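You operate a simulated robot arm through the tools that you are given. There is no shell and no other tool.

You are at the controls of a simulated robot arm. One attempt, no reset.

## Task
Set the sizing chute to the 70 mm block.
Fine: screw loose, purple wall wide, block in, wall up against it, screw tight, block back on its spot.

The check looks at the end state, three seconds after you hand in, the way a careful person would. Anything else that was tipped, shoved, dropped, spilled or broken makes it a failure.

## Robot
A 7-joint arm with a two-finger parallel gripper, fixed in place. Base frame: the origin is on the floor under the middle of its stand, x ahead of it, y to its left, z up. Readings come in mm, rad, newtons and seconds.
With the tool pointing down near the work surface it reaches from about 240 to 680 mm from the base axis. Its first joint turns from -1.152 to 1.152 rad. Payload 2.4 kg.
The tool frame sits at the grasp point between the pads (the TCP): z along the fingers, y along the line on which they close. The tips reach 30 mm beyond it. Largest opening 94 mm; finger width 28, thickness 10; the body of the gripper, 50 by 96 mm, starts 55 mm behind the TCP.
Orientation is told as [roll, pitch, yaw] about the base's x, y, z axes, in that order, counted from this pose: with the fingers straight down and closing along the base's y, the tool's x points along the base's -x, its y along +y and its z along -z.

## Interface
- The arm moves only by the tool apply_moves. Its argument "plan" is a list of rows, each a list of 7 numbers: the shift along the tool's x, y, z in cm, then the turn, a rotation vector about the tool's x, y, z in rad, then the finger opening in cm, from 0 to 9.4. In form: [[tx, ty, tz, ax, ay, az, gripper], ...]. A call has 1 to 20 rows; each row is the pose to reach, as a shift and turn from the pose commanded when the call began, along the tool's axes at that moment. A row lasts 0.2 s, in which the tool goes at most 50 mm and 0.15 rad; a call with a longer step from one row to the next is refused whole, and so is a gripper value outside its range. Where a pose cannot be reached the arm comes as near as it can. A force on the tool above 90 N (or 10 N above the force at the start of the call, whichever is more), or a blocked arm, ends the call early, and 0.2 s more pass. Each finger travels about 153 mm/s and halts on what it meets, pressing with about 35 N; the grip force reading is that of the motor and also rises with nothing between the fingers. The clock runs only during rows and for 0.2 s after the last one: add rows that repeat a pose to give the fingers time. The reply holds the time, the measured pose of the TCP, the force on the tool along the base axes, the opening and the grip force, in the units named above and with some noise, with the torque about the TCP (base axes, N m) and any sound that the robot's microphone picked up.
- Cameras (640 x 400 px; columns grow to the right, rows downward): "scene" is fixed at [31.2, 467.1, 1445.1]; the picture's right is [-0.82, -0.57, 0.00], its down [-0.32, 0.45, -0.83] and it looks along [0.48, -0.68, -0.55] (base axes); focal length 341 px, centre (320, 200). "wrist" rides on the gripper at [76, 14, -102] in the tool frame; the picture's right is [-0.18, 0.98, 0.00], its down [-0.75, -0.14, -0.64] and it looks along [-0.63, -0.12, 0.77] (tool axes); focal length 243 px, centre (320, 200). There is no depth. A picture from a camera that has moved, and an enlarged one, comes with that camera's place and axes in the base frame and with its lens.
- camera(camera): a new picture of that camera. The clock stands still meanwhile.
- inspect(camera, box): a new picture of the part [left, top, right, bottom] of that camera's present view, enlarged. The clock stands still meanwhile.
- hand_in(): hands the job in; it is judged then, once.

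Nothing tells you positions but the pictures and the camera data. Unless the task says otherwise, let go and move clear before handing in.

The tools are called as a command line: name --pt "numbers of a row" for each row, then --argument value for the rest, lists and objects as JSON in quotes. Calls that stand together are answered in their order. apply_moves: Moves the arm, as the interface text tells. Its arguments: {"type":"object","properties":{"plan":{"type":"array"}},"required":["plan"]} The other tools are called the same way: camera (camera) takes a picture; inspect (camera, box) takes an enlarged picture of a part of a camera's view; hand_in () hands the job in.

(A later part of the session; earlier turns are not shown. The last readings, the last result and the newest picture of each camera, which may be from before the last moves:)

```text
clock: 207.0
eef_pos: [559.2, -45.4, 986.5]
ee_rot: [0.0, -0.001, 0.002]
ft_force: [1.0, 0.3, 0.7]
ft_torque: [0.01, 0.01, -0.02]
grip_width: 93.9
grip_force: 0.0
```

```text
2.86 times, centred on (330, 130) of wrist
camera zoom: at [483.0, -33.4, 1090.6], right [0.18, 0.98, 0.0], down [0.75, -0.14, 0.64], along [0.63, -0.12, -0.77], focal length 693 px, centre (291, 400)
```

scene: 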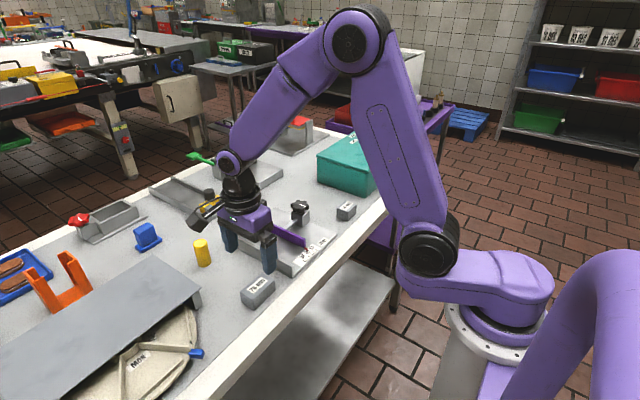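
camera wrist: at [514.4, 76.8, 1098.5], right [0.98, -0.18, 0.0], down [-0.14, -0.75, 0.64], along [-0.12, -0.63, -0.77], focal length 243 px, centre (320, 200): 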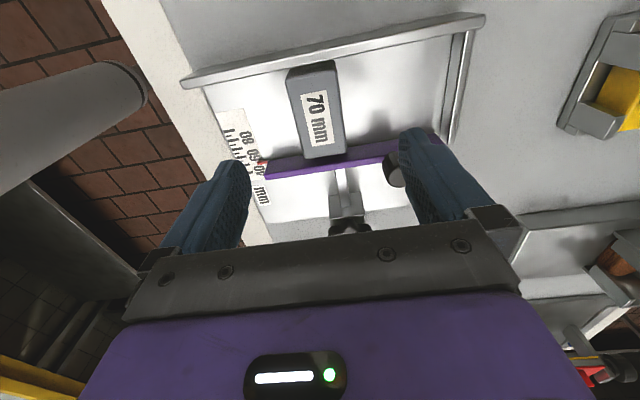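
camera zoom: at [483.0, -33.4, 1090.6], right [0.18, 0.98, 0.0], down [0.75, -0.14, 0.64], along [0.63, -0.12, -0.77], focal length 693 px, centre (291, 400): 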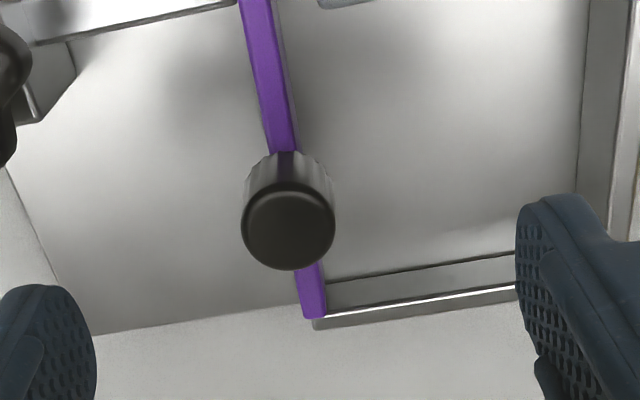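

apply_moves --pt "0 -0.07 1.5 0 0 0 9.4" --pt "0 -0.07 3 0 0 0 9.4" --pt "0 -0.07 4.3 0 0 0 9.4" --pt "0 -0.07 5.05 0 0 0 9.4" --pt "0 -0.07 5.05 0 0 0 9.4" --pt "0 -0.07 5.05 0 0 0 6.0" --pt "0 -0.07 5.05 0 0 0 3.4" --pt "0 -0.07 5.05 0 0 0 1.8" --pt "0 -0.07 5.05 0 0 0 1.8"

apply_moves --pt "0 0.2 0 0 0 0 1.8" --pt "0 0.4 0 0 0 0 1.8" --pt "0 0.6 0 0 0 0 1.8" --pt "0 0.8 0 0 0 0 1.8" --pt "0 1.0 0 0 0 0 1.8" --pt "0 1.2 0 0 0 0 1.8" --pt "0 1.2 0 0 0 0 1.8"

inspect --camera "scene" --box '[225, 190, 335, 280]'

```text
clock: 209.0
eef_pos: [558.4, -46.4, 936.5]
ee_rot: [-0.001, 0.001, -0.001]
ft_force: [-0.2, 0.6, -1.1]
ft_torque: [0.04, -0.04, -0.01]
grip_width: 23.1
grip_force: 45.0
```

```text
clock: 210.6
eef_pos: [559.2, -34.6, 937.1]
ee_rot: [0.0, 0.0, 0.001]
ft_force: [-2.9, 0.8, 6.4]
ft_torque: [-0.04, -0.16, -0.03]
grip_width: 23.2
grip_force: 45.1
```

```text
4.44 times, centred on (280, 235) of scene
camera zoom: at [31.0, 467.1, 1445.1], right [-0.82, -0.57, 0.0], down [-0.32, 0.45, -0.83], along [0.48, -0.68, -0.55], focal length 1515 px, centre (498, 44)
```

zoom: 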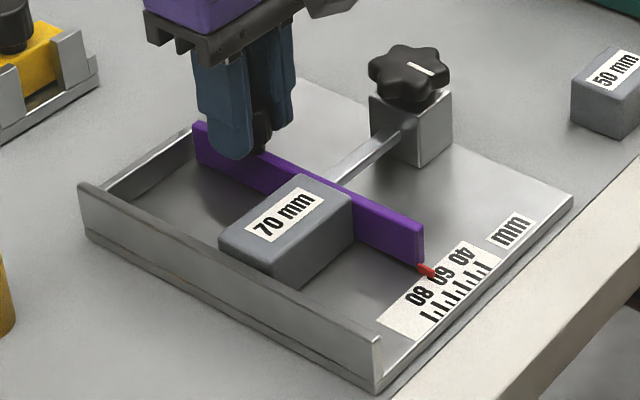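

The wall moves freely. Approaching the block in small steps.

apply_moves --pt "0 0.1 0 0 0 0 1.8" --pt "0 0.2 0 0 0 0 1.8" --pt "0 0.3 0 0 0 0 1.8" --pt "0 0.3 0 0 0 0 1.8"

apply_moves --pt "0 0.1 0 0 0 0 1.8" --pt "0 0.1 0 0 0 0 1.8"

apply_moves --pt "0 0.06 0 0 0 0 1.8" --pt "0 0.06 0 0 0 0 1.8"

inspect --camera "scene" --box '[225, 190, 335, 280]'

```text
clock: 211.6
eef_pos: [559.2, -32.0, 936.9]
ee_rot: [-0.002, -0.002, -0.001]
ft_force: [1.0, -1.0, 3.5]
ft_torque: [-0.06, 0.17, -0.05]
grip_width: 23.1
grip_force: 45.2
```

```text
clock: 212.2
eef_pos: [558.6, -32.6, 937.1]
ee_rot: [0.0, -0.001, -0.001]
ft_force: [0.2, -3.9, 4.0]
ft_torque: [-0.11, -0.17, 0.03]
grip_width: 23.1
grip_force: 45.6
```

```text
clock: 212.8
eef_pos: [559.5, -32.0, 937.8]
ee_rot: [0.0, -0.001, -0.001]
ft_force: [1.9, -8.8, 4.8]
ft_torque: [-0.16, -0.04, 0.02]
grip_width: 23.1
grip_force: 45.1
```

```text
4.44 times, centred on (280, 235) of scene
camera zoom: at [31.2, 466.9, 1445.2], right [-0.82, -0.57, 0.0], down [-0.32, 0.45, -0.83], along [0.48, -0.68, -0.55], focal length 1515 px, centre (498, 44)
```

zoom: 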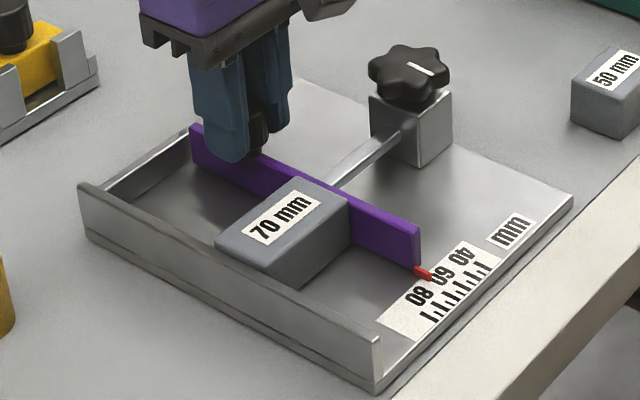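

Contact again at the same place (force building). One more seating nudge, then release and rise.

apply_moves --pt "0 0.07 0 0 0 0 1.8" --pt "0 0.07 0 0 0 0 1.8"

apply_moves --pt "0 0 0 0 0 0 2.6" --pt "0 0 0 0 0 0 4.0" --pt "0 0 0 0 0 0 6.0" --pt "0 0 0 0 0 0 6.0" --pt "0 0 -1 0 0 0 6.0" --pt "0 0 -3 0 0 0 6.0" --pt "0 0 -6 0 0 0 7.0" --pt "0 0 -9 0 0 0 9.4" --pt "0 0 -9 0 0 0 9.4"

inspect --camera "scene" --box '[260, 215, 320, 265]'

inspect --camera "scene" --box '[225, 210, 285, 260]'

camera --camera "wrist"

```text
clock: 213.4
eef_pos: [559.2, -31.6, 937.5]
ee_rot: [0.0, 0.0, -0.002]
ft_force: [1.4, -15.3, 6.2]
ft_torque: [-0.23, -0.07, -0.02]
grip_width: 22.9
grip_force: 44.9
```

```text
clock: 215.4
eef_pos: [559.2, -29.7, 1027.9]
ee_rot: [0.0, 0.0, 0.0]
ft_force: [0.4, -0.1, 0.9]
ft_torque: [0.03, -0.01, 0.01]
grip_width: 94.1
grip_force: 0.0
```

```text
8.00 times, centred on (290, 240) of scene
camera zoom: at [31.2, 467.1, 1445.1], right [-0.82, -0.57, 0.0], down [-0.32, 0.45, -0.83], along [0.48, -0.68, -0.55], focal length 2727 px, centre (560, -120)
```

zoom: 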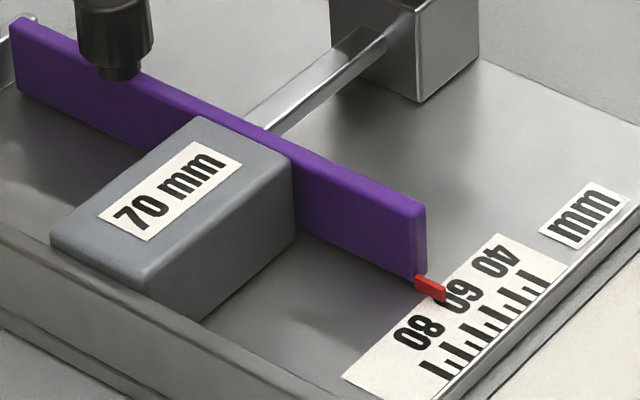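

```text
8.00 times, centred on (255, 235) of scene
camera zoom: at [31.2, 467.1, 1445.1], right [-0.82, -0.57, 0.0], down [-0.32, 0.45, -0.83], along [0.48, -0.68, -0.55], focal length 2727 px, centre (840, -80)
```

zoom: 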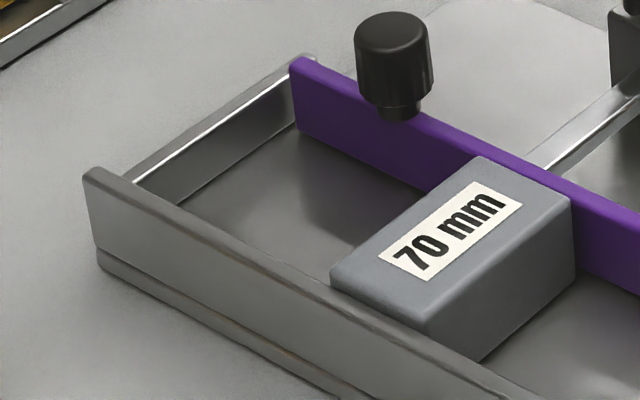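

```text
taken
camera wrist: at [483.4, -16.6, 1131.3], right [0.18, 0.98, 0.0], down [0.75, -0.14, 0.64], along [0.63, -0.12, -0.77], focal length 243 px, centre (320, 200)
```

wrist: 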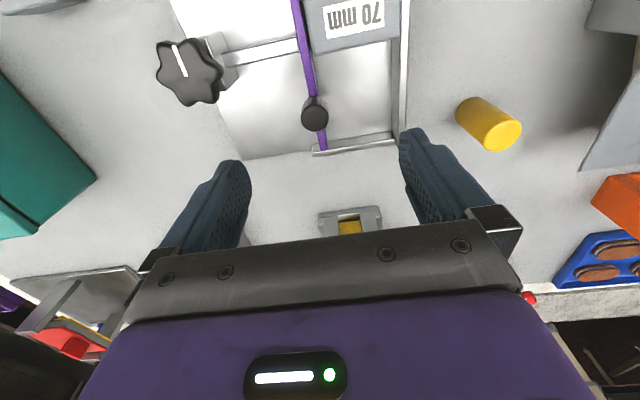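

I'll compare this carefully with the first setting, to be sure the block is really snug against both walls.

inspect --camera "scene" --box '[225, 190, 335, 280]'

inspect --camera "wrist" --box '[280, 0, 420, 90]'

inspect --camera "scene" --box '[260, 225, 300, 260]'

```text
4.44 times, centred on (280, 235) of scene
camera zoom: at [31.2, 467.1, 1445.1], right [-0.82, -0.57, 0.0], down [-0.32, 0.45, -0.83], along [0.48, -0.68, -0.55], focal length 1515 px, centre (498, 44)
```

zoom: 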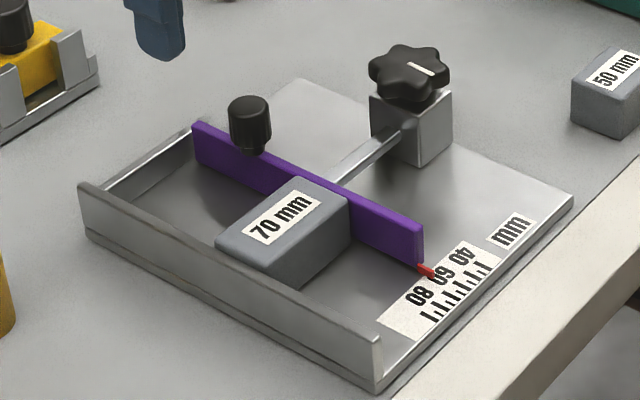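

```text
4.44 times, centred on (350, 45) of wrist
camera zoom: at [483.4, -16.6, 1131.3], right [0.18, 0.98, 0.0], down [0.75, -0.14, 0.64], along [0.63, -0.12, -0.77], focal length 1078 px, centre (187, 889)
```

zoom: 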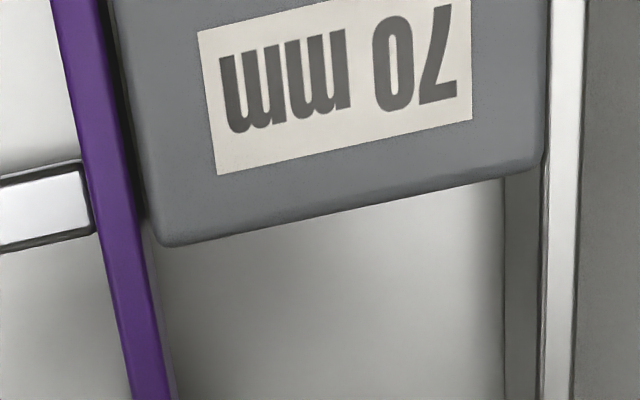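

```text
11.43 times, centred on (280, 242) of scene
camera zoom: at [31.2, 467.1, 1445.1], right [-0.82, -0.57, 0.0], down [-0.32, 0.45, -0.83], along [0.48, -0.68, -0.55], focal length 3896 px, centre (777, -286)
```

zoom: 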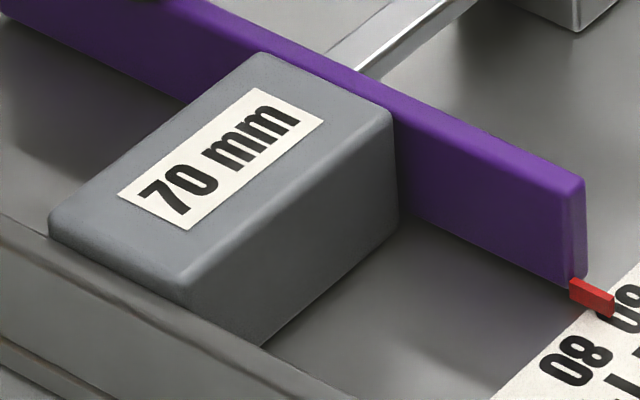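

inspect --camera "wrist" --box '[270, 60, 410, 160]'

inspect --camera "wrist" --box '[290, 0, 350, 60]'

inspect --camera "wrist" --box '[370, 0, 430, 60]'

```text
4.00 times, centred on (340, 110) of wrist
camera zoom: at [483.4, -16.6, 1131.3], right [0.18, 0.98, 0.0], down [0.75, -0.14, 0.64], along [0.63, -0.12, -0.77], focal length 970 px, centre (240, 560)
```

zoom: 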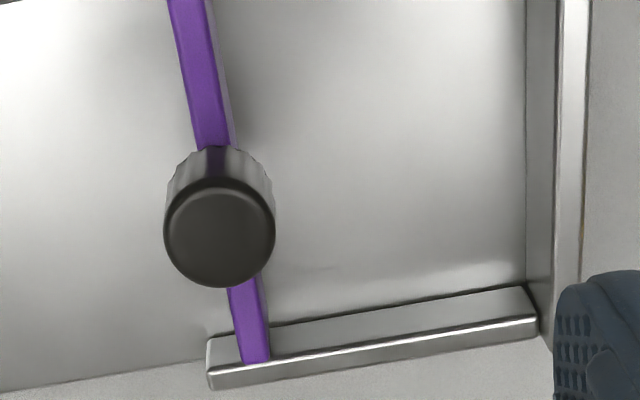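

```text
6.67 times, centred on (320, 30) of wrist
camera zoom: at [483.4, -16.6, 1131.3], right [0.18, 0.98, 0.0], down [0.75, -0.14, 0.64], along [0.63, -0.12, -0.77], focal length 1618 px, centre (320, 1333)
```

zoom: 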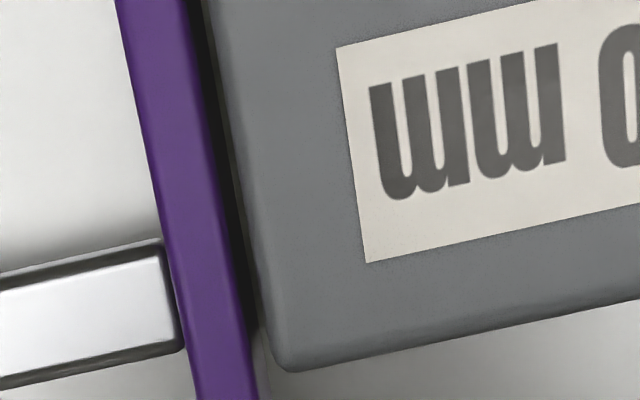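

```text
6.67 times, centred on (400, 30) of wrist
camera zoom: at [483.4, -16.6, 1131.3], right [0.18, 0.98, 0.0], down [0.75, -0.14, 0.64], along [0.63, -0.12, -0.77], focal length 1618 px, centre (-213, 1333)
```

zoom: 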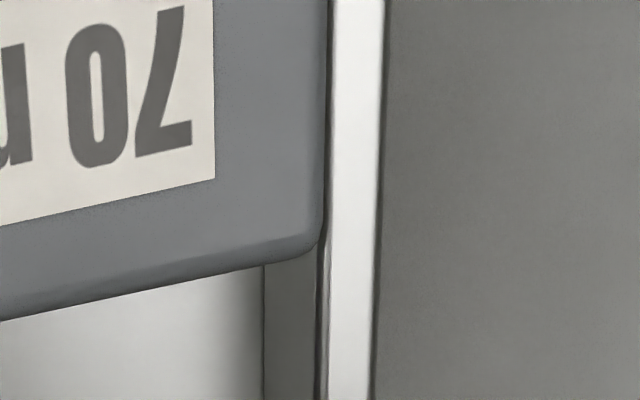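

The wall rebounded about 2.3 mm when I let go under load (handle at y≈-35.1 instead of -32.8). I'll re-grip it, bring it back to the block, and relax the force to nearly zero before releasing.

apply_moves --pt "0 -0.43 2 0 0 0 9.4" --pt "0 -0.43 4.5 0 0 0 9.4" --pt "0 -0.43 7 0 0 0 9.4" --pt "0 -0.43 8.5 0 0 0 9.4" --pt "0 -0.43 9.1 0 0 0 9.4" --pt "0 -0.43 9.1 0 0 0 9.4" --pt "0 -0.43 9.1 0 0 0 6.0" --pt "0 -0.43 9.1 0 0 0 3.4" --pt "0 -0.43 9.1 0 0 0 1.8" --pt "0 -0.43 9.1 0 0 0 1.8"

inspect --camera "wrist" --box '[220, 80, 420, 240]'

```text
clock: 217.6
eef_pos: [559.0, -33.2, 935.8]
ee_rot: [0.0, 0.0, 0.0]
ft_force: [-0.3, 0.0, -1.2]
ft_torque: [-0.24, -0.04, -0.02]
grip_width: 23.0
grip_force: 45.0
```

```text
2.50 times, centred on (320, 160) of wrist
camera zoom: at [482.9, -20.4, 1039.4], right [0.18, 0.98, 0.0], down [0.75, -0.14, 0.64], along [0.63, -0.12, -0.77], focal length 606 px, centre (320, 300)
```

zoom: 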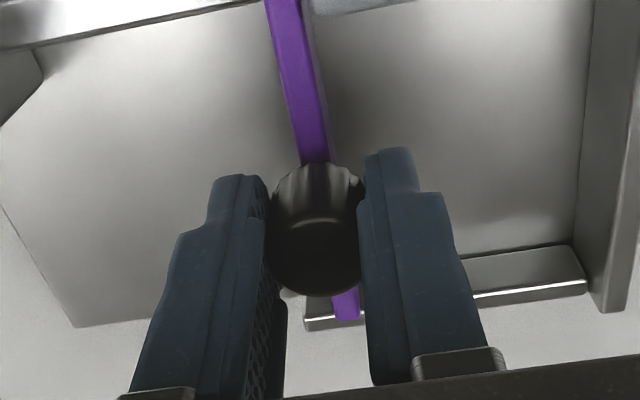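

apply_moves --pt "0 0.05 0 0 0 0 1.8" --pt "0 0.1 0 0 0 0 1.8" --pt "0 0.1 0 0 0 0 1.8"

apply_moves --pt "0 0.05 0 0 0 0 1.8" --pt "0 0.05 0 0 0 0 1.8"

apply_moves --pt "0 0.05 0 0 0 0 1.8" --pt "0 0.05 0 0 0 0 1.8"

apply_moves --pt "0 0.05 0 0 0 0 1.8" --pt "0 0.05 0 0 0 0 1.8"

apply_moves --pt "0 0.05 0 0 0 0 1.8" --pt "0 0.05 0 0 0 0 1.8"

```text
clock: 218.4
eef_pos: [559.8, -32.2, 936.7]
ee_rot: [0.001, 0.0, -0.001]
ft_force: [1.0, 0.5, -0.5]
ft_torque: [0.3, 0.21, -0.03]
grip_width: 23.5
grip_force: 44.7
```

```text
clock: 219.0
eef_pos: [559.7, -31.0, 936.8]
ee_rot: [0.001, 0.001, 0.001]
ft_force: [-1.6, -1.2, -1.1]
ft_torque: [0.39, -0.16, -0.04]
grip_width: 23.1
grip_force: 45.0
```

```text
clock: 219.6
eef_pos: [558.7, -32.5, 936.8]
ee_rot: [0.0, 0.001, 0.001]
ft_force: [0.4, -2.1, -1.1]
ft_torque: [0.35, 0.07, 0.03]
grip_width: 23.0
grip_force: 44.9
```

```text
clock: 220.2
eef_pos: [559.2, -31.7, 936.3]
ee_rot: [0.0, 0.001, 0.001]
ft_force: [0.4, -5.5, 2.4]
ft_torque: [0.33, 0.37, 0.07]
grip_width: 23.1
grip_force: 45.0
```

```text
clock: 220.8
eef_pos: [558.4, -31.0, 938.0]
ee_rot: [0.001, 0.002, -0.002]
ft_force: [-0.4, -8.5, 0.3]
ft_torque: [0.25, -0.07, -0.03]
grip_width: 23.2
grip_force: 45.2
```

Contact and seating confirmed (-8.5 N). Now I'll relax the command until the force is about zero before opening.

apply_moves --pt "0 -0.05 0 0 0 0 1.8" --pt "0 -0.1 0 0 0 0 1.8" --pt "0 -0.1 0 0 0 0 1.8"

inspect --camera "wrist" --box '[220, 0, 420, 160]'

inspect --camera "scene" --box '[260, 215, 320, 265]'

```text
clock: 221.6
eef_pos: [559.3, -30.2, 935.7]
ee_rot: [0.001, 0.0, 0.001]
ft_force: [0.5, -6.8, -3.3]
ft_torque: [-0.33, -0.4, -0.13]
grip_width: 23.1
grip_force: 45.0
```

```text
2.50 times, centred on (320, 80) of wrist
camera zoom: at [482.9, -18.7, 1039.4], right [0.18, 0.98, 0.0], down [0.75, -0.14, 0.64], along [0.63, -0.12, -0.77], focal length 606 px, centre (320, 500)
```

zoom: 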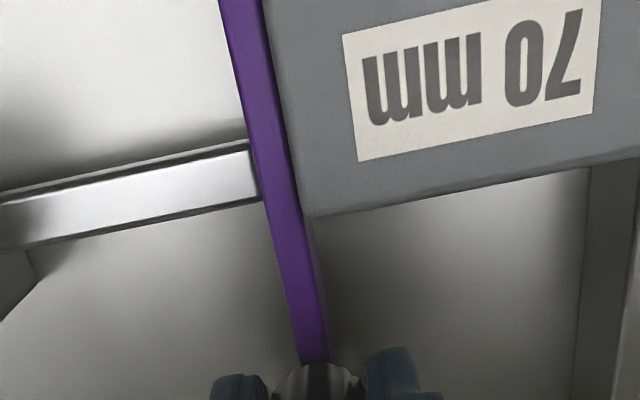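

```text
8.00 times, centred on (290, 240) of scene
camera zoom: at [31.3, 466.9, 1445.2], right [-0.82, -0.57, 0.0], down [-0.32, 0.45, -0.83], along [0.48, -0.68, -0.55], focal length 2727 px, centre (560, -120)
```

zoom: 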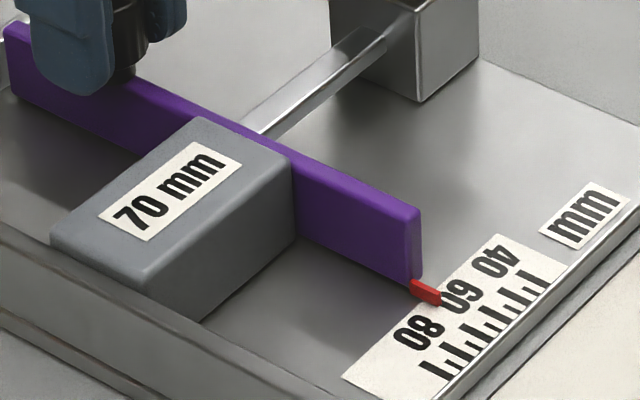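

apply_moves --pt "0 -0.04 0 0 0 0 1.8" --pt "0 -0.04 0 0 0 0 1.8"

apply_moves --pt "0 -0.03 0 0 0 0 1.8" --pt "0 -0.03 0 0 0 0 1.8"

apply_moves --pt "0 0 0 0 0 0 1.8" --pt "0 0 0 0 0 0 1.8"

```text
clock: 222.2
eef_pos: [558.7, -32.8, 935.5]
ee_rot: [-0.001, 0.001, 0.003]
ft_force: [-0.5, -5.5, -5.5]
ft_torque: [-0.35, -0.43, 0.0]
grip_width: 23.4
grip_force: 44.4
```

```text
clock: 222.8
eef_pos: [559.1, -31.3, 935.4]
ee_rot: [-0.001, 0.001, -0.002]
ft_force: [1.1, -2.6, -7.2]
ft_torque: [-0.38, 0.2, 0.03]
grip_width: 23.1
grip_force: 45.1
```

```text
clock: 223.4
eef_pos: [559.1, -32.0, 936.3]
ee_rot: [-0.001, 0.003, 0.001]
ft_force: [0.2, -1.4, -7.7]
ft_torque: [-0.36, 0.01, 0.0]
grip_width: 23.3
grip_force: 45.3
```

Force is down to about -1.5 N. I'll zoom to confirm contact, relieve the vertical strain, and open slowly.

apply_moves --pt "0 0 0.04 0 0 0 1.8" --pt "0 0 0.04 0 0 0 1.8"

inspect --camera "wrist" --box '[270, 0, 350, 80]'

inspect --camera "scene" --box '[260, 225, 300, 260]'

```text
clock: 224.0
eef_pos: [559.1, -32.9, 936.5]
ee_rot: [0.001, 0.0, 0.0]
ft_force: [-2.4, 1.3, 2.8]
ft_torque: [-0.34, 0.65, -0.02]
grip_width: 23.2
grip_force: 45.6
```

```text
5.00 times, centred on (310, 40) of wrist
camera zoom: at [482.9, -18.9, 1039.5], right [0.18, 0.98, 0.0], down [0.75, -0.14, 0.64], along [0.63, -0.12, -0.77], focal length 1213 px, centre (370, 1000)
```

zoom: 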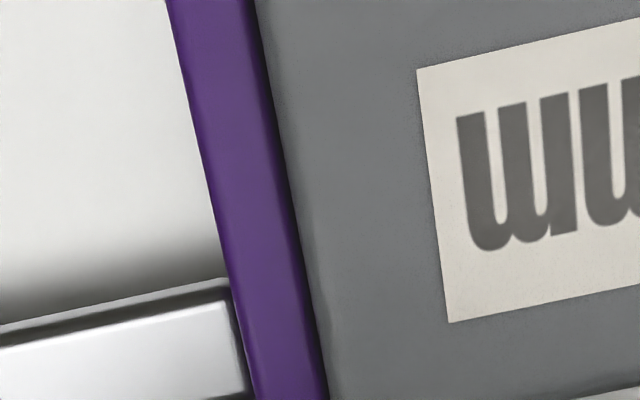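

```text
11.43 times, centred on (280, 242) of scene
camera zoom: at [31.1, 467.2, 1445.1], right [-0.82, -0.57, 0.0], down [-0.32, 0.45, -0.83], along [0.48, -0.68, -0.55], focal length 3896 px, centre (777, -286)
```

zoom: 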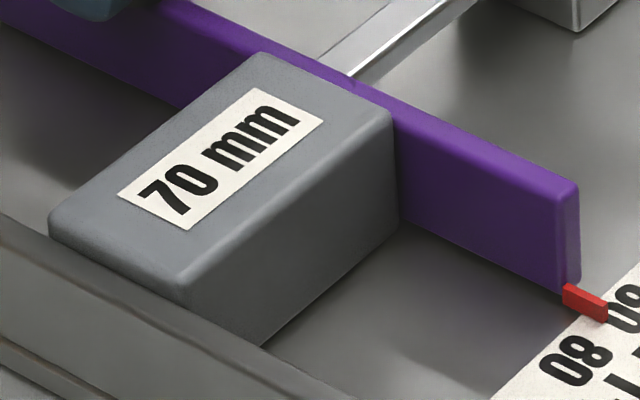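

Flush contact. I'll add a hair of forward bias and then open slowly.

apply_moves --pt "0 0.03 0 0 0 0 1.8" --pt "0 0.03 0 0 0 0 1.8"

apply_moves --pt "0 0 0 0 0 0 2.35" --pt "0 0 0 0 0 0 2.45" --pt "0 0 0 0 0 0 2.6" --pt "0 0 0 0 0 0 3.0" --pt "0 0 0 0 0 0 4.0" --pt "0 0 0 0 0 0 5.0" --pt "0 0 0 0 0 0 6.0" --pt "0 0 -1 0 0 0 6.0" --pt "0 0 -3 0 0 0 6.0" --pt "0 0 -6 0 0 0 7.0" --pt "0 0 -9 0 0 0 9.4" --pt "0 0 -9 0 0 0 9.4"

inspect --camera "scene" --box '[260, 225, 300, 260]'

inspect --camera "wrist" --box '[290, 0, 350, 60]'

inspect --camera "wrist" --box '[270, 60, 410, 160]'

```text
clock: 224.6
eef_pos: [559.8, -32.6, 935.8]
ee_rot: [0.0, -0.002, 0.001]
ft_force: [-2.8, 0.9, 9.7]
ft_torque: [0.34, 0.81, 0.11]
grip_width: 23.4
grip_force: 45.2
```

```text
clock: 227.2
eef_pos: [558.5, -33.4, 1026.9]
ee_rot: [-0.002, -0.001, -0.001]
ft_force: [0.8, -0.1, -0.1]
ft_torque: [0.03, -0.01, -0.02]
grip_width: 94.1
grip_force: 0.0
```

```text
11.43 times, centred on (280, 242) of scene
camera zoom: at [31.2, 467.1, 1445.1], right [-0.82, -0.57, 0.0], down [-0.32, 0.45, -0.83], along [0.48, -0.68, -0.55], focal length 3896 px, centre (777, -286)
```

zoom: 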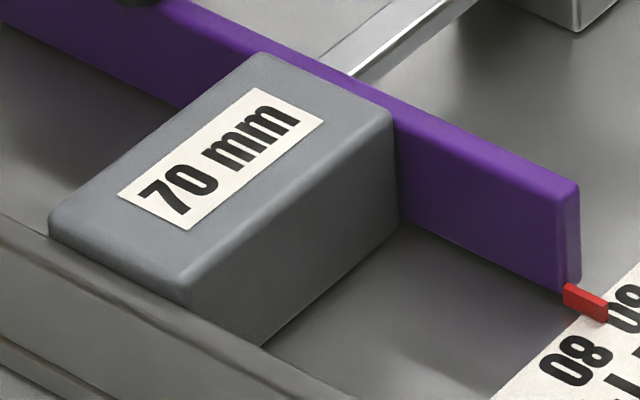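

```text
6.67 times, centred on (320, 30) of wrist
camera zoom: at [482.3, -19.6, 1129.9], right [0.18, 0.98, 0.0], down [0.75, -0.14, 0.64], along [0.63, -0.12, -0.77], focal length 1618 px, centre (320, 1333)
```

zoom: 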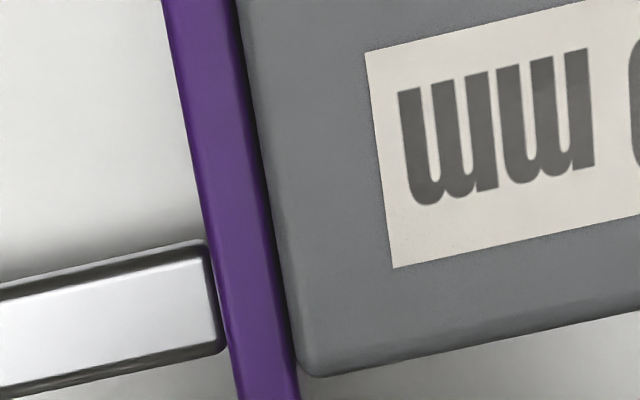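

```text
4.00 times, centred on (340, 110) of wrist
camera zoom: at [482.3, -19.6, 1129.9], right [0.18, 0.98, 0.0], down [0.75, -0.14, 0.64], along [0.63, -0.12, -0.77], focal length 970 px, centre (240, 560)
```

zoom: 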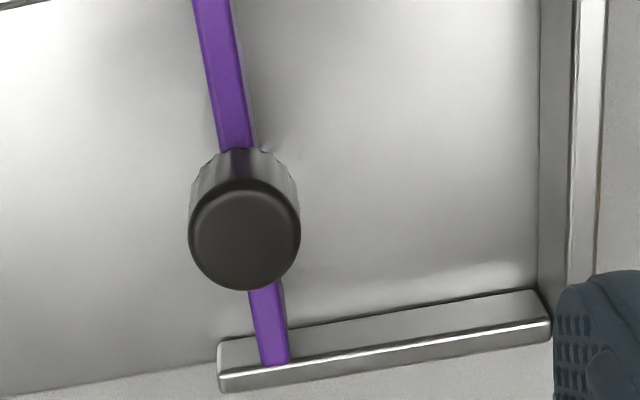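

The wall stayed flush this time (handle y ≈ -33.0, no gap). Now to the screw to tighten.

apply_moves --pt "0.44 -0.81 0.16 0 0 -0.136 9.4" --pt "0.87 -1.62 0.33 0 0 -0.271 9.4" --pt "1.31 -2.43 0.49 0 0 -0.407 9.4" --pt "1.75 -3.24 0.65 0 0 -0.543 9.4" --pt "2.19 -4.05 0.82 0 0 -0.678 9.4" --pt "2.62 -4.87 0.98 0 0 -0.814 9.4" --pt "3.06 -5.68 1.15 0 0 -0.949 9.4" --pt "3.5 -6.49 1.31 0 0 -1.085 9.4" --pt "3.94 -7.3 1.47 0 0 -1.221 9.4" --pt "4.37 -8.11 1.64 0 0 -1.356 9.4" --pt "4.81 -8.92 1.8 0 0 -1.492 9.4" --pt "4.81 -8.92 1.8 0 0 -1.492 9.4"

inspect --camera "wrist" --box '[240, 70, 400, 190]'

inspect --camera "scene" --box '[285, 225, 315, 255]'

```text
clock: 229.8
eef_pos: [510.9, -121.9, 1007.9]
ee_rot: [-0.001, 0.0, 1.495]
ft_force: [0.0, 0.1, -0.4]
ft_torque: [-0.01, -0.02, -0.01]
grip_width: 94.1
grip_force: 0.1
```

```text
3.33 times, centred on (320, 130) of wrist
camera zoom: at [490.8, -197.7, 1110.8], right [-0.97, 0.26, 0.0], down [0.2, 0.74, 0.64], along [0.17, 0.62, -0.77], focal length 809 px, centre (320, 433)
```

zoom: 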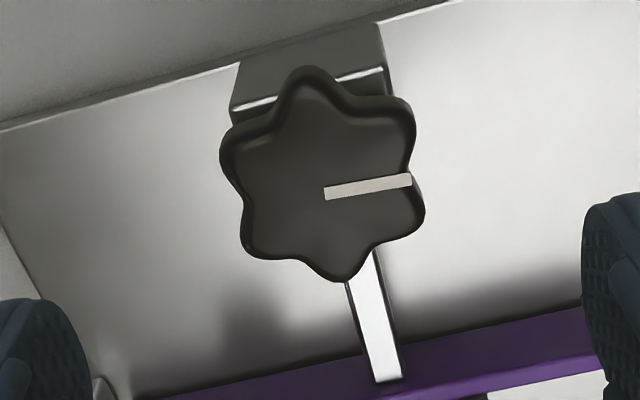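

```text
13.33 times, centred on (300, 240) of scene
camera zoom: at [31.2, 467.1, 1445.1], right [-0.82, -0.57, 0.0], down [-0.32, 0.45, -0.83], along [0.48, -0.68, -0.55], focal length 4545 px, centre (587, -333)
```

zoom: 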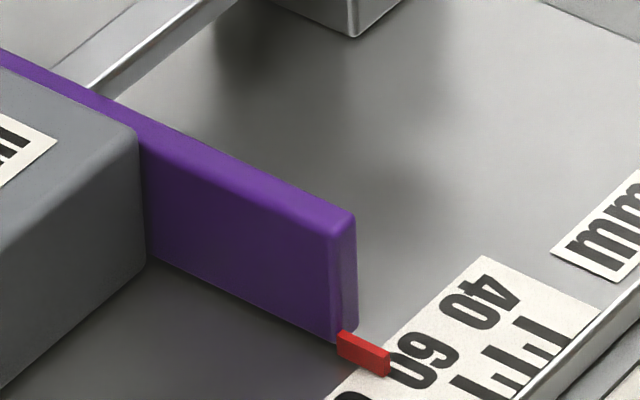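

apply_moves --pt "0 0.1 2 0 0 0 9.4" --pt "0 0.1 4 0 0 0 9.4" --pt "0 0.1 5.5 0 0 0 9.4" --pt "0 0.1 6.4 0 0 0 9.4" --pt "0 0.1 6.4 0 0 0 9.4" --pt "0 0.1 6.4 0 0 0 6.0" --pt "0 0.1 6.4 0 0 0 4.0" --pt "0 0.1 6.4 0 0 0 2.0" --pt "0 0.1 6.4 0 0 0 1.0"

apply_moves --pt "0 0 0 0 0 0.13 1.0" --pt "0 0 0 0 0 0.26 1.0" --pt "0 0 0 0 0 0.39 1.0" --pt "0 0 0 0 0 0.52 1.0" --pt "0 0 0 0 0 0.65 1.0" --pt "0 0 0 0 0 0.78 1.0" --pt "0 0 0 0 0 0.91 1.0" --pt "0 0 0 0 0 1.04 1.0" --pt "0 0 0 0 0 1.17 1.0" --pt "0 0 0 0 0 1.3 1.0" --pt "0 0 0 0 0 1.43 1.0" --pt "0 0 0 0 0 1.5 1.0"

inspect --camera "scene" --box '[285, 225, 315, 255]'

inspect --camera "wrist" --box '[220, 80, 420, 240]'

```text
clock: 231.8
eef_pos: [511.7, -121.4, 942.1]
ee_rot: [0.001, -0.002, 1.492]
ft_force: [-5.3, 0.3, 0.2]
ft_torque: [-0.11, 0.08, -0.01]
grip_width: 48.0
grip_force: 44.9
```

```text
clock: 234.4
eef_pos: [510.4, -122.6, 943.1]
ee_rot: [0.001, 0.0, -0.011]
ft_force: [5.6, -2.7, -26.8]
ft_torque: [-0.09, -1.06, -0.02]
grip_width: 48.1
grip_force: 44.8
```

```text
13.33 times, centred on (300, 240) of scene
camera zoom: at [31.8, 466.9, 1445.2], right [-0.82, -0.57, 0.0], down [-0.32, 0.45, -0.83], along [0.48, -0.68, -0.55], focal length 4545 px, centre (587, -333)
```

zoom: 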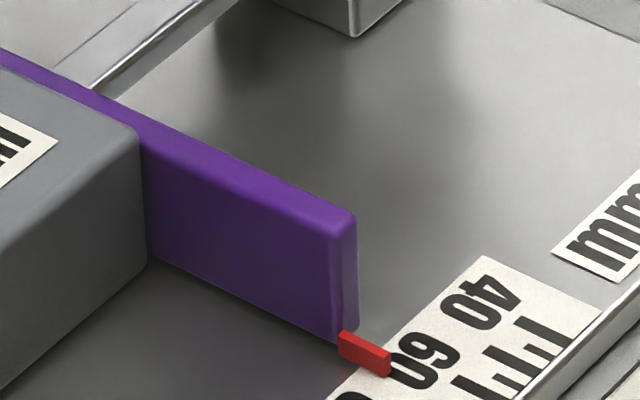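

```text
2.50 times, centred on (320, 160) of wrist
camera zoom: at [434.4, -107.9, 1046.6], right [0.19, 0.98, 0.0], down [0.75, -0.15, 0.64], along [0.63, -0.13, -0.77], focal length 606 px, centre (320, 300)
```

zoom: 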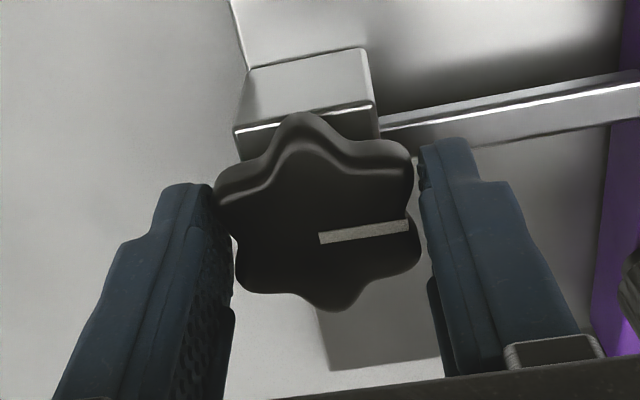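

No shift of the wall. Completing the turn to the tight stop.

apply_moves --pt "0 0 0 0 0 0.13 1.0" --pt "0 0 0 0 0 0.26 1.0" --pt "0 0 0 0 0 0.39 1.0" --pt "0 0 0 0 0 0.52 1.0" --pt "0 0 0 0 0 0.65 1.0" --pt "0 0 0 0 0 0.78 1.0" --pt "0 0 0 0 0 0.91 1.0" --pt "0 0 0 0 0 1.04 1.0" --pt "0 0 0 0 0 1.17 1.0" --pt "0 0 0 0 0 1.3 1.0" --pt "0 0 0 0 0 1.43 1.0" --pt "0 0 0 0 0 1.5 1.0"

apply_moves --pt "0 0 0 0 0 0.05 1.0" --pt "0 0 0 0 0 0.08 1.0" --pt "0 0 0 0 0 0.08 1.0"

apply_moves --pt "0 0 0 0 0 0.03 1.0" --pt "0 0 0 0 0 0.03 1.0" --pt "0 0 0 0 0 0.03 1.0"

inspect --camera "scene" --box '[285, 225, 315, 255]'

inspect --camera "wrist" --box '[220, 80, 420, 240]'

```text
clock: 237.0
eef_pos: [510.3, -123.0, 943.9]
ee_rot: [-0.002, 0.0, -1.511]
ft_force: [3.1, -13.7, -17.8]
ft_torque: [0.23, 0.27, 0.01]
grip_width: 48.0
grip_force: 45.0
```

```text
clock: 237.8
eef_pos: [510.6, -122.6, 943.8]
ee_rot: [-0.002, 0.001, -1.585]
ft_force: [-2.1, -15.3, -13.9]
ft_torque: [-0.5, 0.45, 0.7]
grip_width: 48.1
grip_force: 44.8
```

```text
clock: 238.6
eef_pos: [510.0, -121.8, 943.7]
ee_rot: [-0.001, -0.001, -1.618]
ft_force: [-4.1, -13.5, -10.5]
ft_torque: [-0.49, 0.34, 0.6]
grip_width: 48.2
grip_force: 44.5
```

```text
13.33 times, centred on (300, 240) of scene
camera zoom: at [31.3, 466.8, 1445.3], right [-0.82, -0.57, 0.0], down [-0.32, 0.45, -0.83], along [0.48, -0.68, -0.55], focal length 4545 px, centre (587, -333)
```

zoom: 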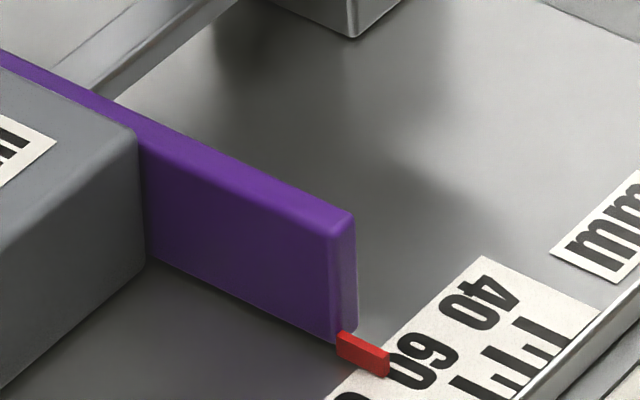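

```text
2.50 times, centred on (320, 160) of wrist
camera zoom: at [527.7, -47.3, 1046.8], right [0.97, -0.23, 0.0], down [-0.18, -0.75, 0.64], along [-0.15, -0.62, -0.77], focal length 606 px, centre (320, 300)
```

zoom: 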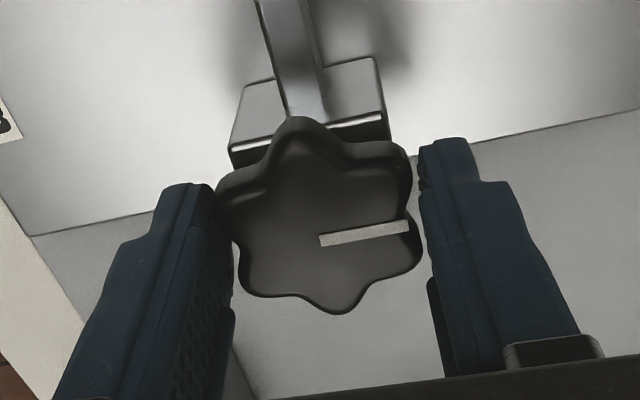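

At the tight stop (0.7 N·m), wall unmoved. Release and rise.

apply_moves --pt "0 0 0 0 0 0 5.5" --pt "0 0 0 0 0 0 9.0" --pt "0 0 0 0 0 0 9.4" --pt "0 0 -2 0 0 0 9.4" --pt "0 0 -5 0 0 0 9.4" --pt "0 0 -7 0 0 0 9.4" --pt "0 0 -7 0 0 0 9.4"

inspect --camera "wrist" --box '[240, 50, 400, 170]'

inspect --camera "scene" --box '[285, 225, 315, 255]'

inspect --camera "scene" --box '[270, 190, 340, 240]'

```text
clock: 240.2
eef_pos: [509.2, -121.0, 1014.8]
ee_rot: [0.0, 0.0, -1.618]
ft_force: [0.1, 0.1, -0.2]
ft_torque: [0.02, 0.02, -0.01]
grip_width: 94.0
grip_force: 0.0
```

```text
3.33 times, centred on (320, 110) of wrist
camera zoom: at [527.2, -47.1, 1117.5], right [0.97, -0.23, 0.0], down [-0.18, -0.75, 0.64], along [-0.15, -0.62, -0.77], focal length 809 px, centre (320, 500)
```

zoom: 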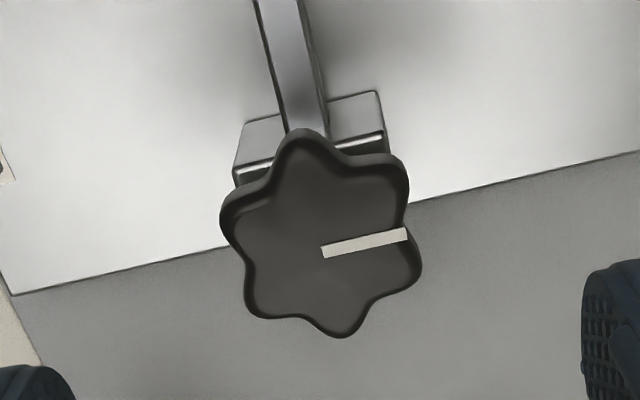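

```text
13.33 times, centred on (300, 240) of scene
camera zoom: at [31.2, 467.1, 1445.1], right [-0.82, -0.57, 0.0], down [-0.32, 0.45, -0.83], along [0.48, -0.68, -0.55], focal length 4545 px, centre (587, -333)
```

zoom: 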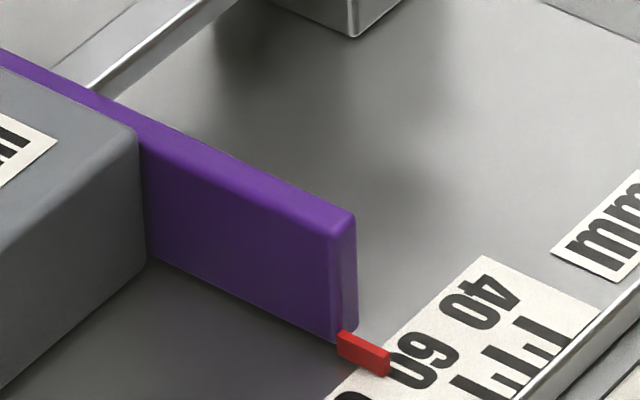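

```text
8.00 times, centred on (305, 215) of scene
camera zoom: at [31.2, 467.1, 1445.1], right [-0.82, -0.57, 0.0], down [-0.32, 0.45, -0.83], along [0.48, -0.68, -0.55], focal length 2727 px, centre (440, 80)
```

zoom: 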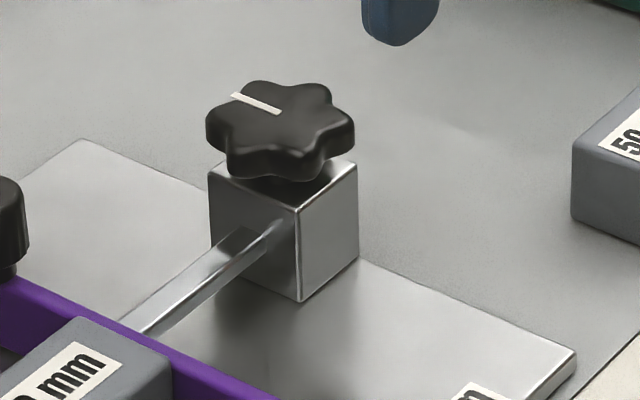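

The wall hasn't moved and the screw mark is at the tight position. Now over the block to retrieve it.

apply_moves --pt "2.5 -0.3 0 0 0 -0.01 9.4" --pt "5.5 -0.65 0.3 0 0 -0.02 9.4" --pt "8.5 -1.0 0.8 0 0 -0.03 9.4" --pt "11.3 -1.35 1.2 0 0 -0.04 9.4" --pt "12.8 -1.52 1.55 0 0 -0.047 9.4" --pt "12.8 -1.52 1.55 0 0 -0.047 9.4"

camera --camera "wrist"

inspect --camera "wrist" --box '[230, 50, 410, 180]'

```text
clock: 241.6
eef_pos: [501.0, 7.0, 997.4]
ee_rot: [0.0, 0.0, -1.57]
ft_force: [-1.1, -0.3, 0.1]
ft_torque: [-0.04, 0.0, 0.03]
grip_width: 94.1
grip_force: 0.1
```

```text
taken
camera wrist: at [515.1, 82.2, 1101.2], right [0.98, -0.18, 0.0], down [-0.14, -0.75, 0.64], along [-0.12, -0.63, -0.77], focal length 243 px, centre (320, 200)
```

wrist: 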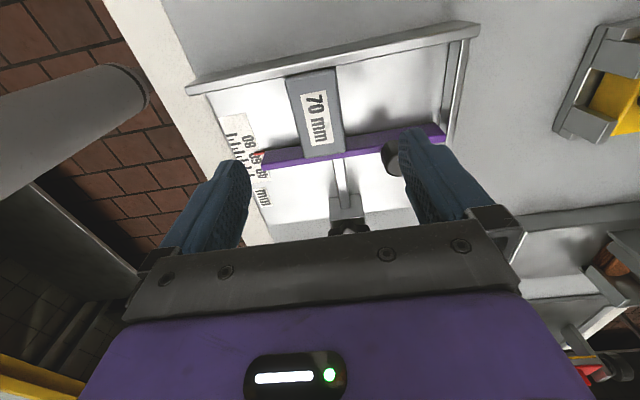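

```text
3.08 times, centred on (320, 115) of wrist
camera zoom: at [515.1, 82.2, 1101.2], right [0.98, -0.18, 0.0], down [-0.14, -0.75, 0.64], along [-0.12, -0.63, -0.77], focal length 746 px, centre (320, 462)
```

zoom: 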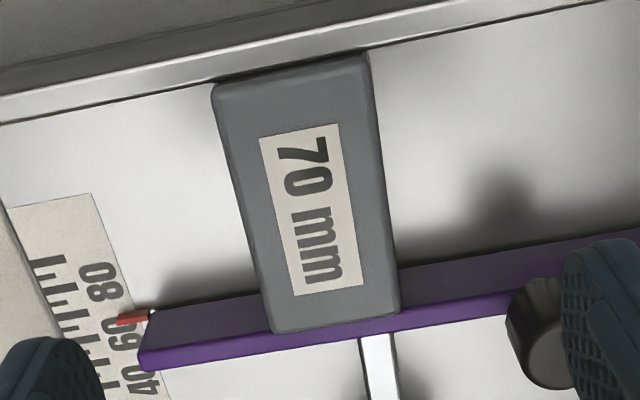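

The wall position is identical to the first setting and the block is snug on both sides. I'll correct 1.6 mm in x, descend and grip.

apply_moves --pt "0 -0.16 2 0 0 0 7.5" --pt "0 -0.16 4 0 0 0 6.4" --pt "0 -0.16 6 0 0 0 6.4" --pt "0 -0.16 8 0 0 0 6.4" --pt "0 -0.16 9.0 0 0 0 6.4" --pt "0 -0.16 9.3 0 0 0 6.4" --pt "0 -0.16 9.3 0 0 0 6.4"

inspect --camera "wrist" --box '[220, 60, 420, 220]'

```text
clock: 243.2
eef_pos: [500.7, 8.0, 905.7]
ee_rot: [0.001, 0.001, -1.571]
ft_force: [-0.1, 0.3, 0.4]
ft_torque: [0.0, -0.04, 0.01]
grip_width: 64.2
grip_force: 0.1
```

```text
2.50 times, centred on (320, 140) of wrist
camera zoom: at [514.0, 82.3, 1008.3], right [0.98, -0.18, 0.0], down [-0.14, -0.75, 0.64], along [-0.12, -0.63, -0.77], focal length 606 px, centre (320, 350)
```

zoom: 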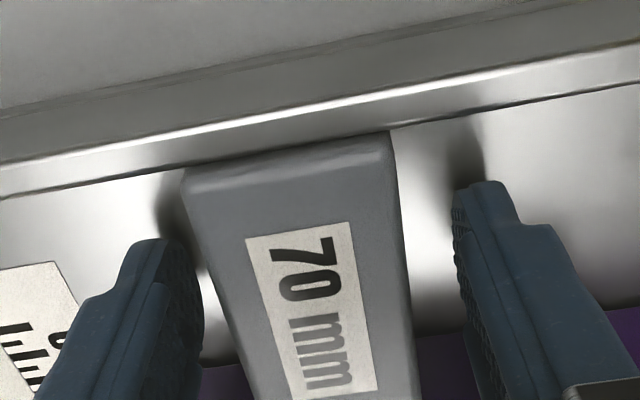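

apply_moves --pt "0 0 0.03 0 0 0 5.2" --pt "0 0 0.03 0 0 0 4.6" --pt "0 0 0.03 0 0 0 4.0" --pt "0 0 0.03 0 0 0 2.0" --pt "0 0 0.03 0 0 0 1.0" --pt "0 0 0.03 0 0 0 1.0"

apply_moves --pt "0 0 -0.1 0 0 0 1.0" --pt "0 0 -0.2 0 0 0 1.0" --pt "0 0 -0.3 0 0 0 1.0" --pt "0 0 -0.4 0 0 0 1.0" --pt "0 0 -0.5 0 0 0 1.0"

inspect --camera "wrist" --box '[220, 60, 420, 220]'

inspect --camera "scene" --box '[285, 225, 315, 255]'

```text
clock: 244.6
eef_pos: [499.8, 7.4, 905.4]
ee_rot: [-0.001, 0.001, -1.57]
ft_force: [0.2, -0.4, 0.5]
ft_torque: [0.02, -0.01, -0.01]
grip_width: 43.7
grip_force: 35.2
```

```text
clock: 245.8
eef_pos: [500.1, 7.8, 910.2]
ee_rot: [0.001, 0.001, -1.57]
ft_force: [-0.5, 1.5, -1.3]
ft_torque: [0.03, -0.01, -0.01]
grip_width: 43.8
grip_force: 35.2
```

```text
2.50 times, centred on (320, 140) of wrist
camera zoom: at [513.7, 82.2, 1013.4], right [0.98, -0.18, 0.0], down [-0.14, -0.75, 0.64], along [-0.12, -0.63, -0.77], focal length 606 px, centre (320, 350)
```

zoom: 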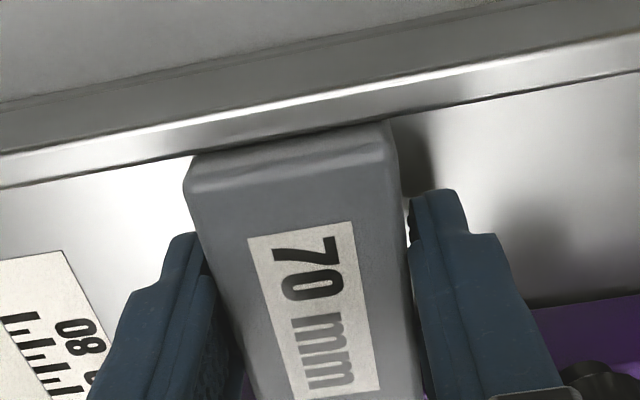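

```text
13.33 times, centred on (300, 240) of scene
camera zoom: at [31.2, 467.1, 1445.1], right [-0.82, -0.57, 0.0], down [-0.32, 0.45, -0.83], along [0.48, -0.68, -0.55], focal length 4545 px, centre (587, -333)
```

zoom: 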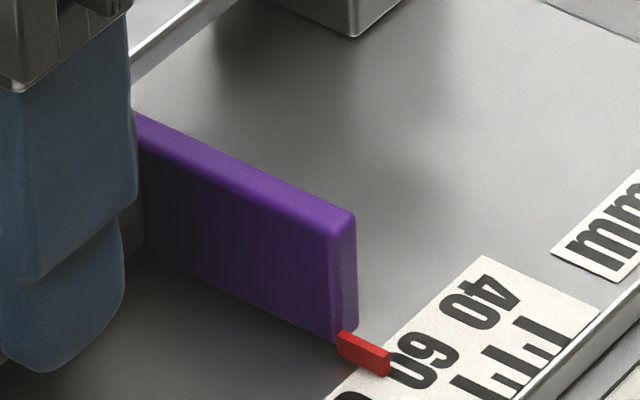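

The wall is unmoved and the block is rising. Continuing the slow lift, then carrying it home.

apply_moves --pt "0 0 -0.2 0 0 0 1.0" --pt "0 0 -0.5 0 0 0 1.0" --pt "0 0 -0.9 0 0 0 1.0" --pt "0 0 -1.4 0 0 0 1.0" --pt "0 0 -1.9 0 0 0 1.0" --pt "0 0 -2.4 0 0 0 1.0" --pt "0 0 -2.9 0 0 0 1.0" --pt "0 0 -3.4 0 0 0 1.0" --pt "0 0 -3.9 0 0 0 1.0" --pt "0 0 -4.4 0 0 0 1.0" --pt "0 0 -4.9 0 0 0 1.0" --pt "0 0 -5.4 0 0 0 1.0" --pt "0 0 -5.9 0 0 0 1.0" --pt "0 0 -6.3 0 0 0 1.0" --pt "0 0 -6.5 0 0 0 1.0" --pt "0 0 -6.5 0 0 0 1.0"

camera --camera "wrist"

inspect --camera "scene" --box '[215, 170, 335, 280]'

```text
clock: 249.2
eef_pos: [498.5, 7.3, 974.6]
ee_rot: [0.0, 0.0, -1.57]
ft_force: [-0.2, 0.8, -0.7]
ft_torque: [-0.02, -0.02, 0.02]
grip_width: 43.5
grip_force: 35.0
```

```text
taken
camera wrist: at [513.2, 82.4, 1078.2], right [0.98, -0.18, 0.0], down [-0.14, -0.75, 0.64], along [-0.12, -0.63, -0.77], focal length 243 px, centre (320, 200)
```

wrist: 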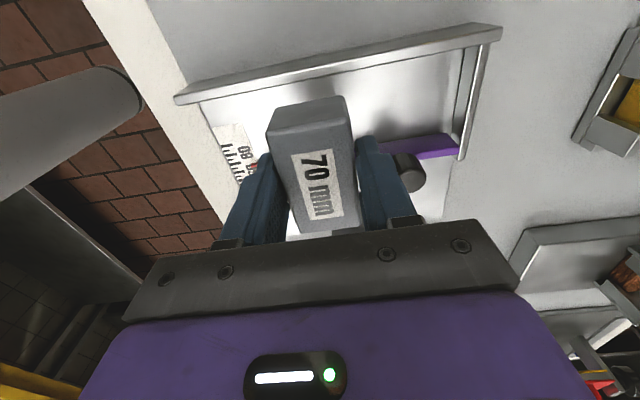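

```text
3.64 times, centred on (275, 225) of scene
camera zoom: at [31.2, 467.1, 1445.1], right [-0.82, -0.57, 0.0], down [-0.32, 0.45, -0.83], along [0.48, -0.68, -0.55], focal length 1240 px, centre (484, 109)
```

zoom: 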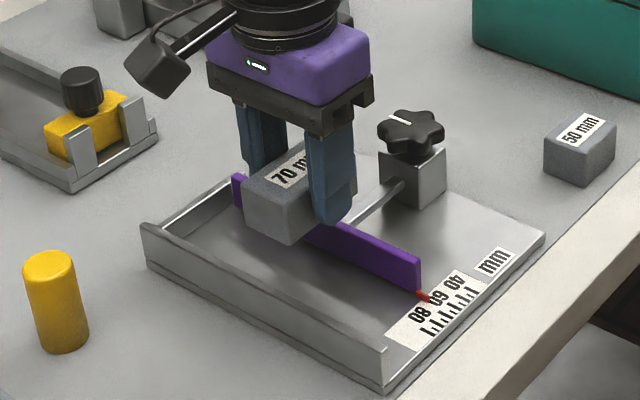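

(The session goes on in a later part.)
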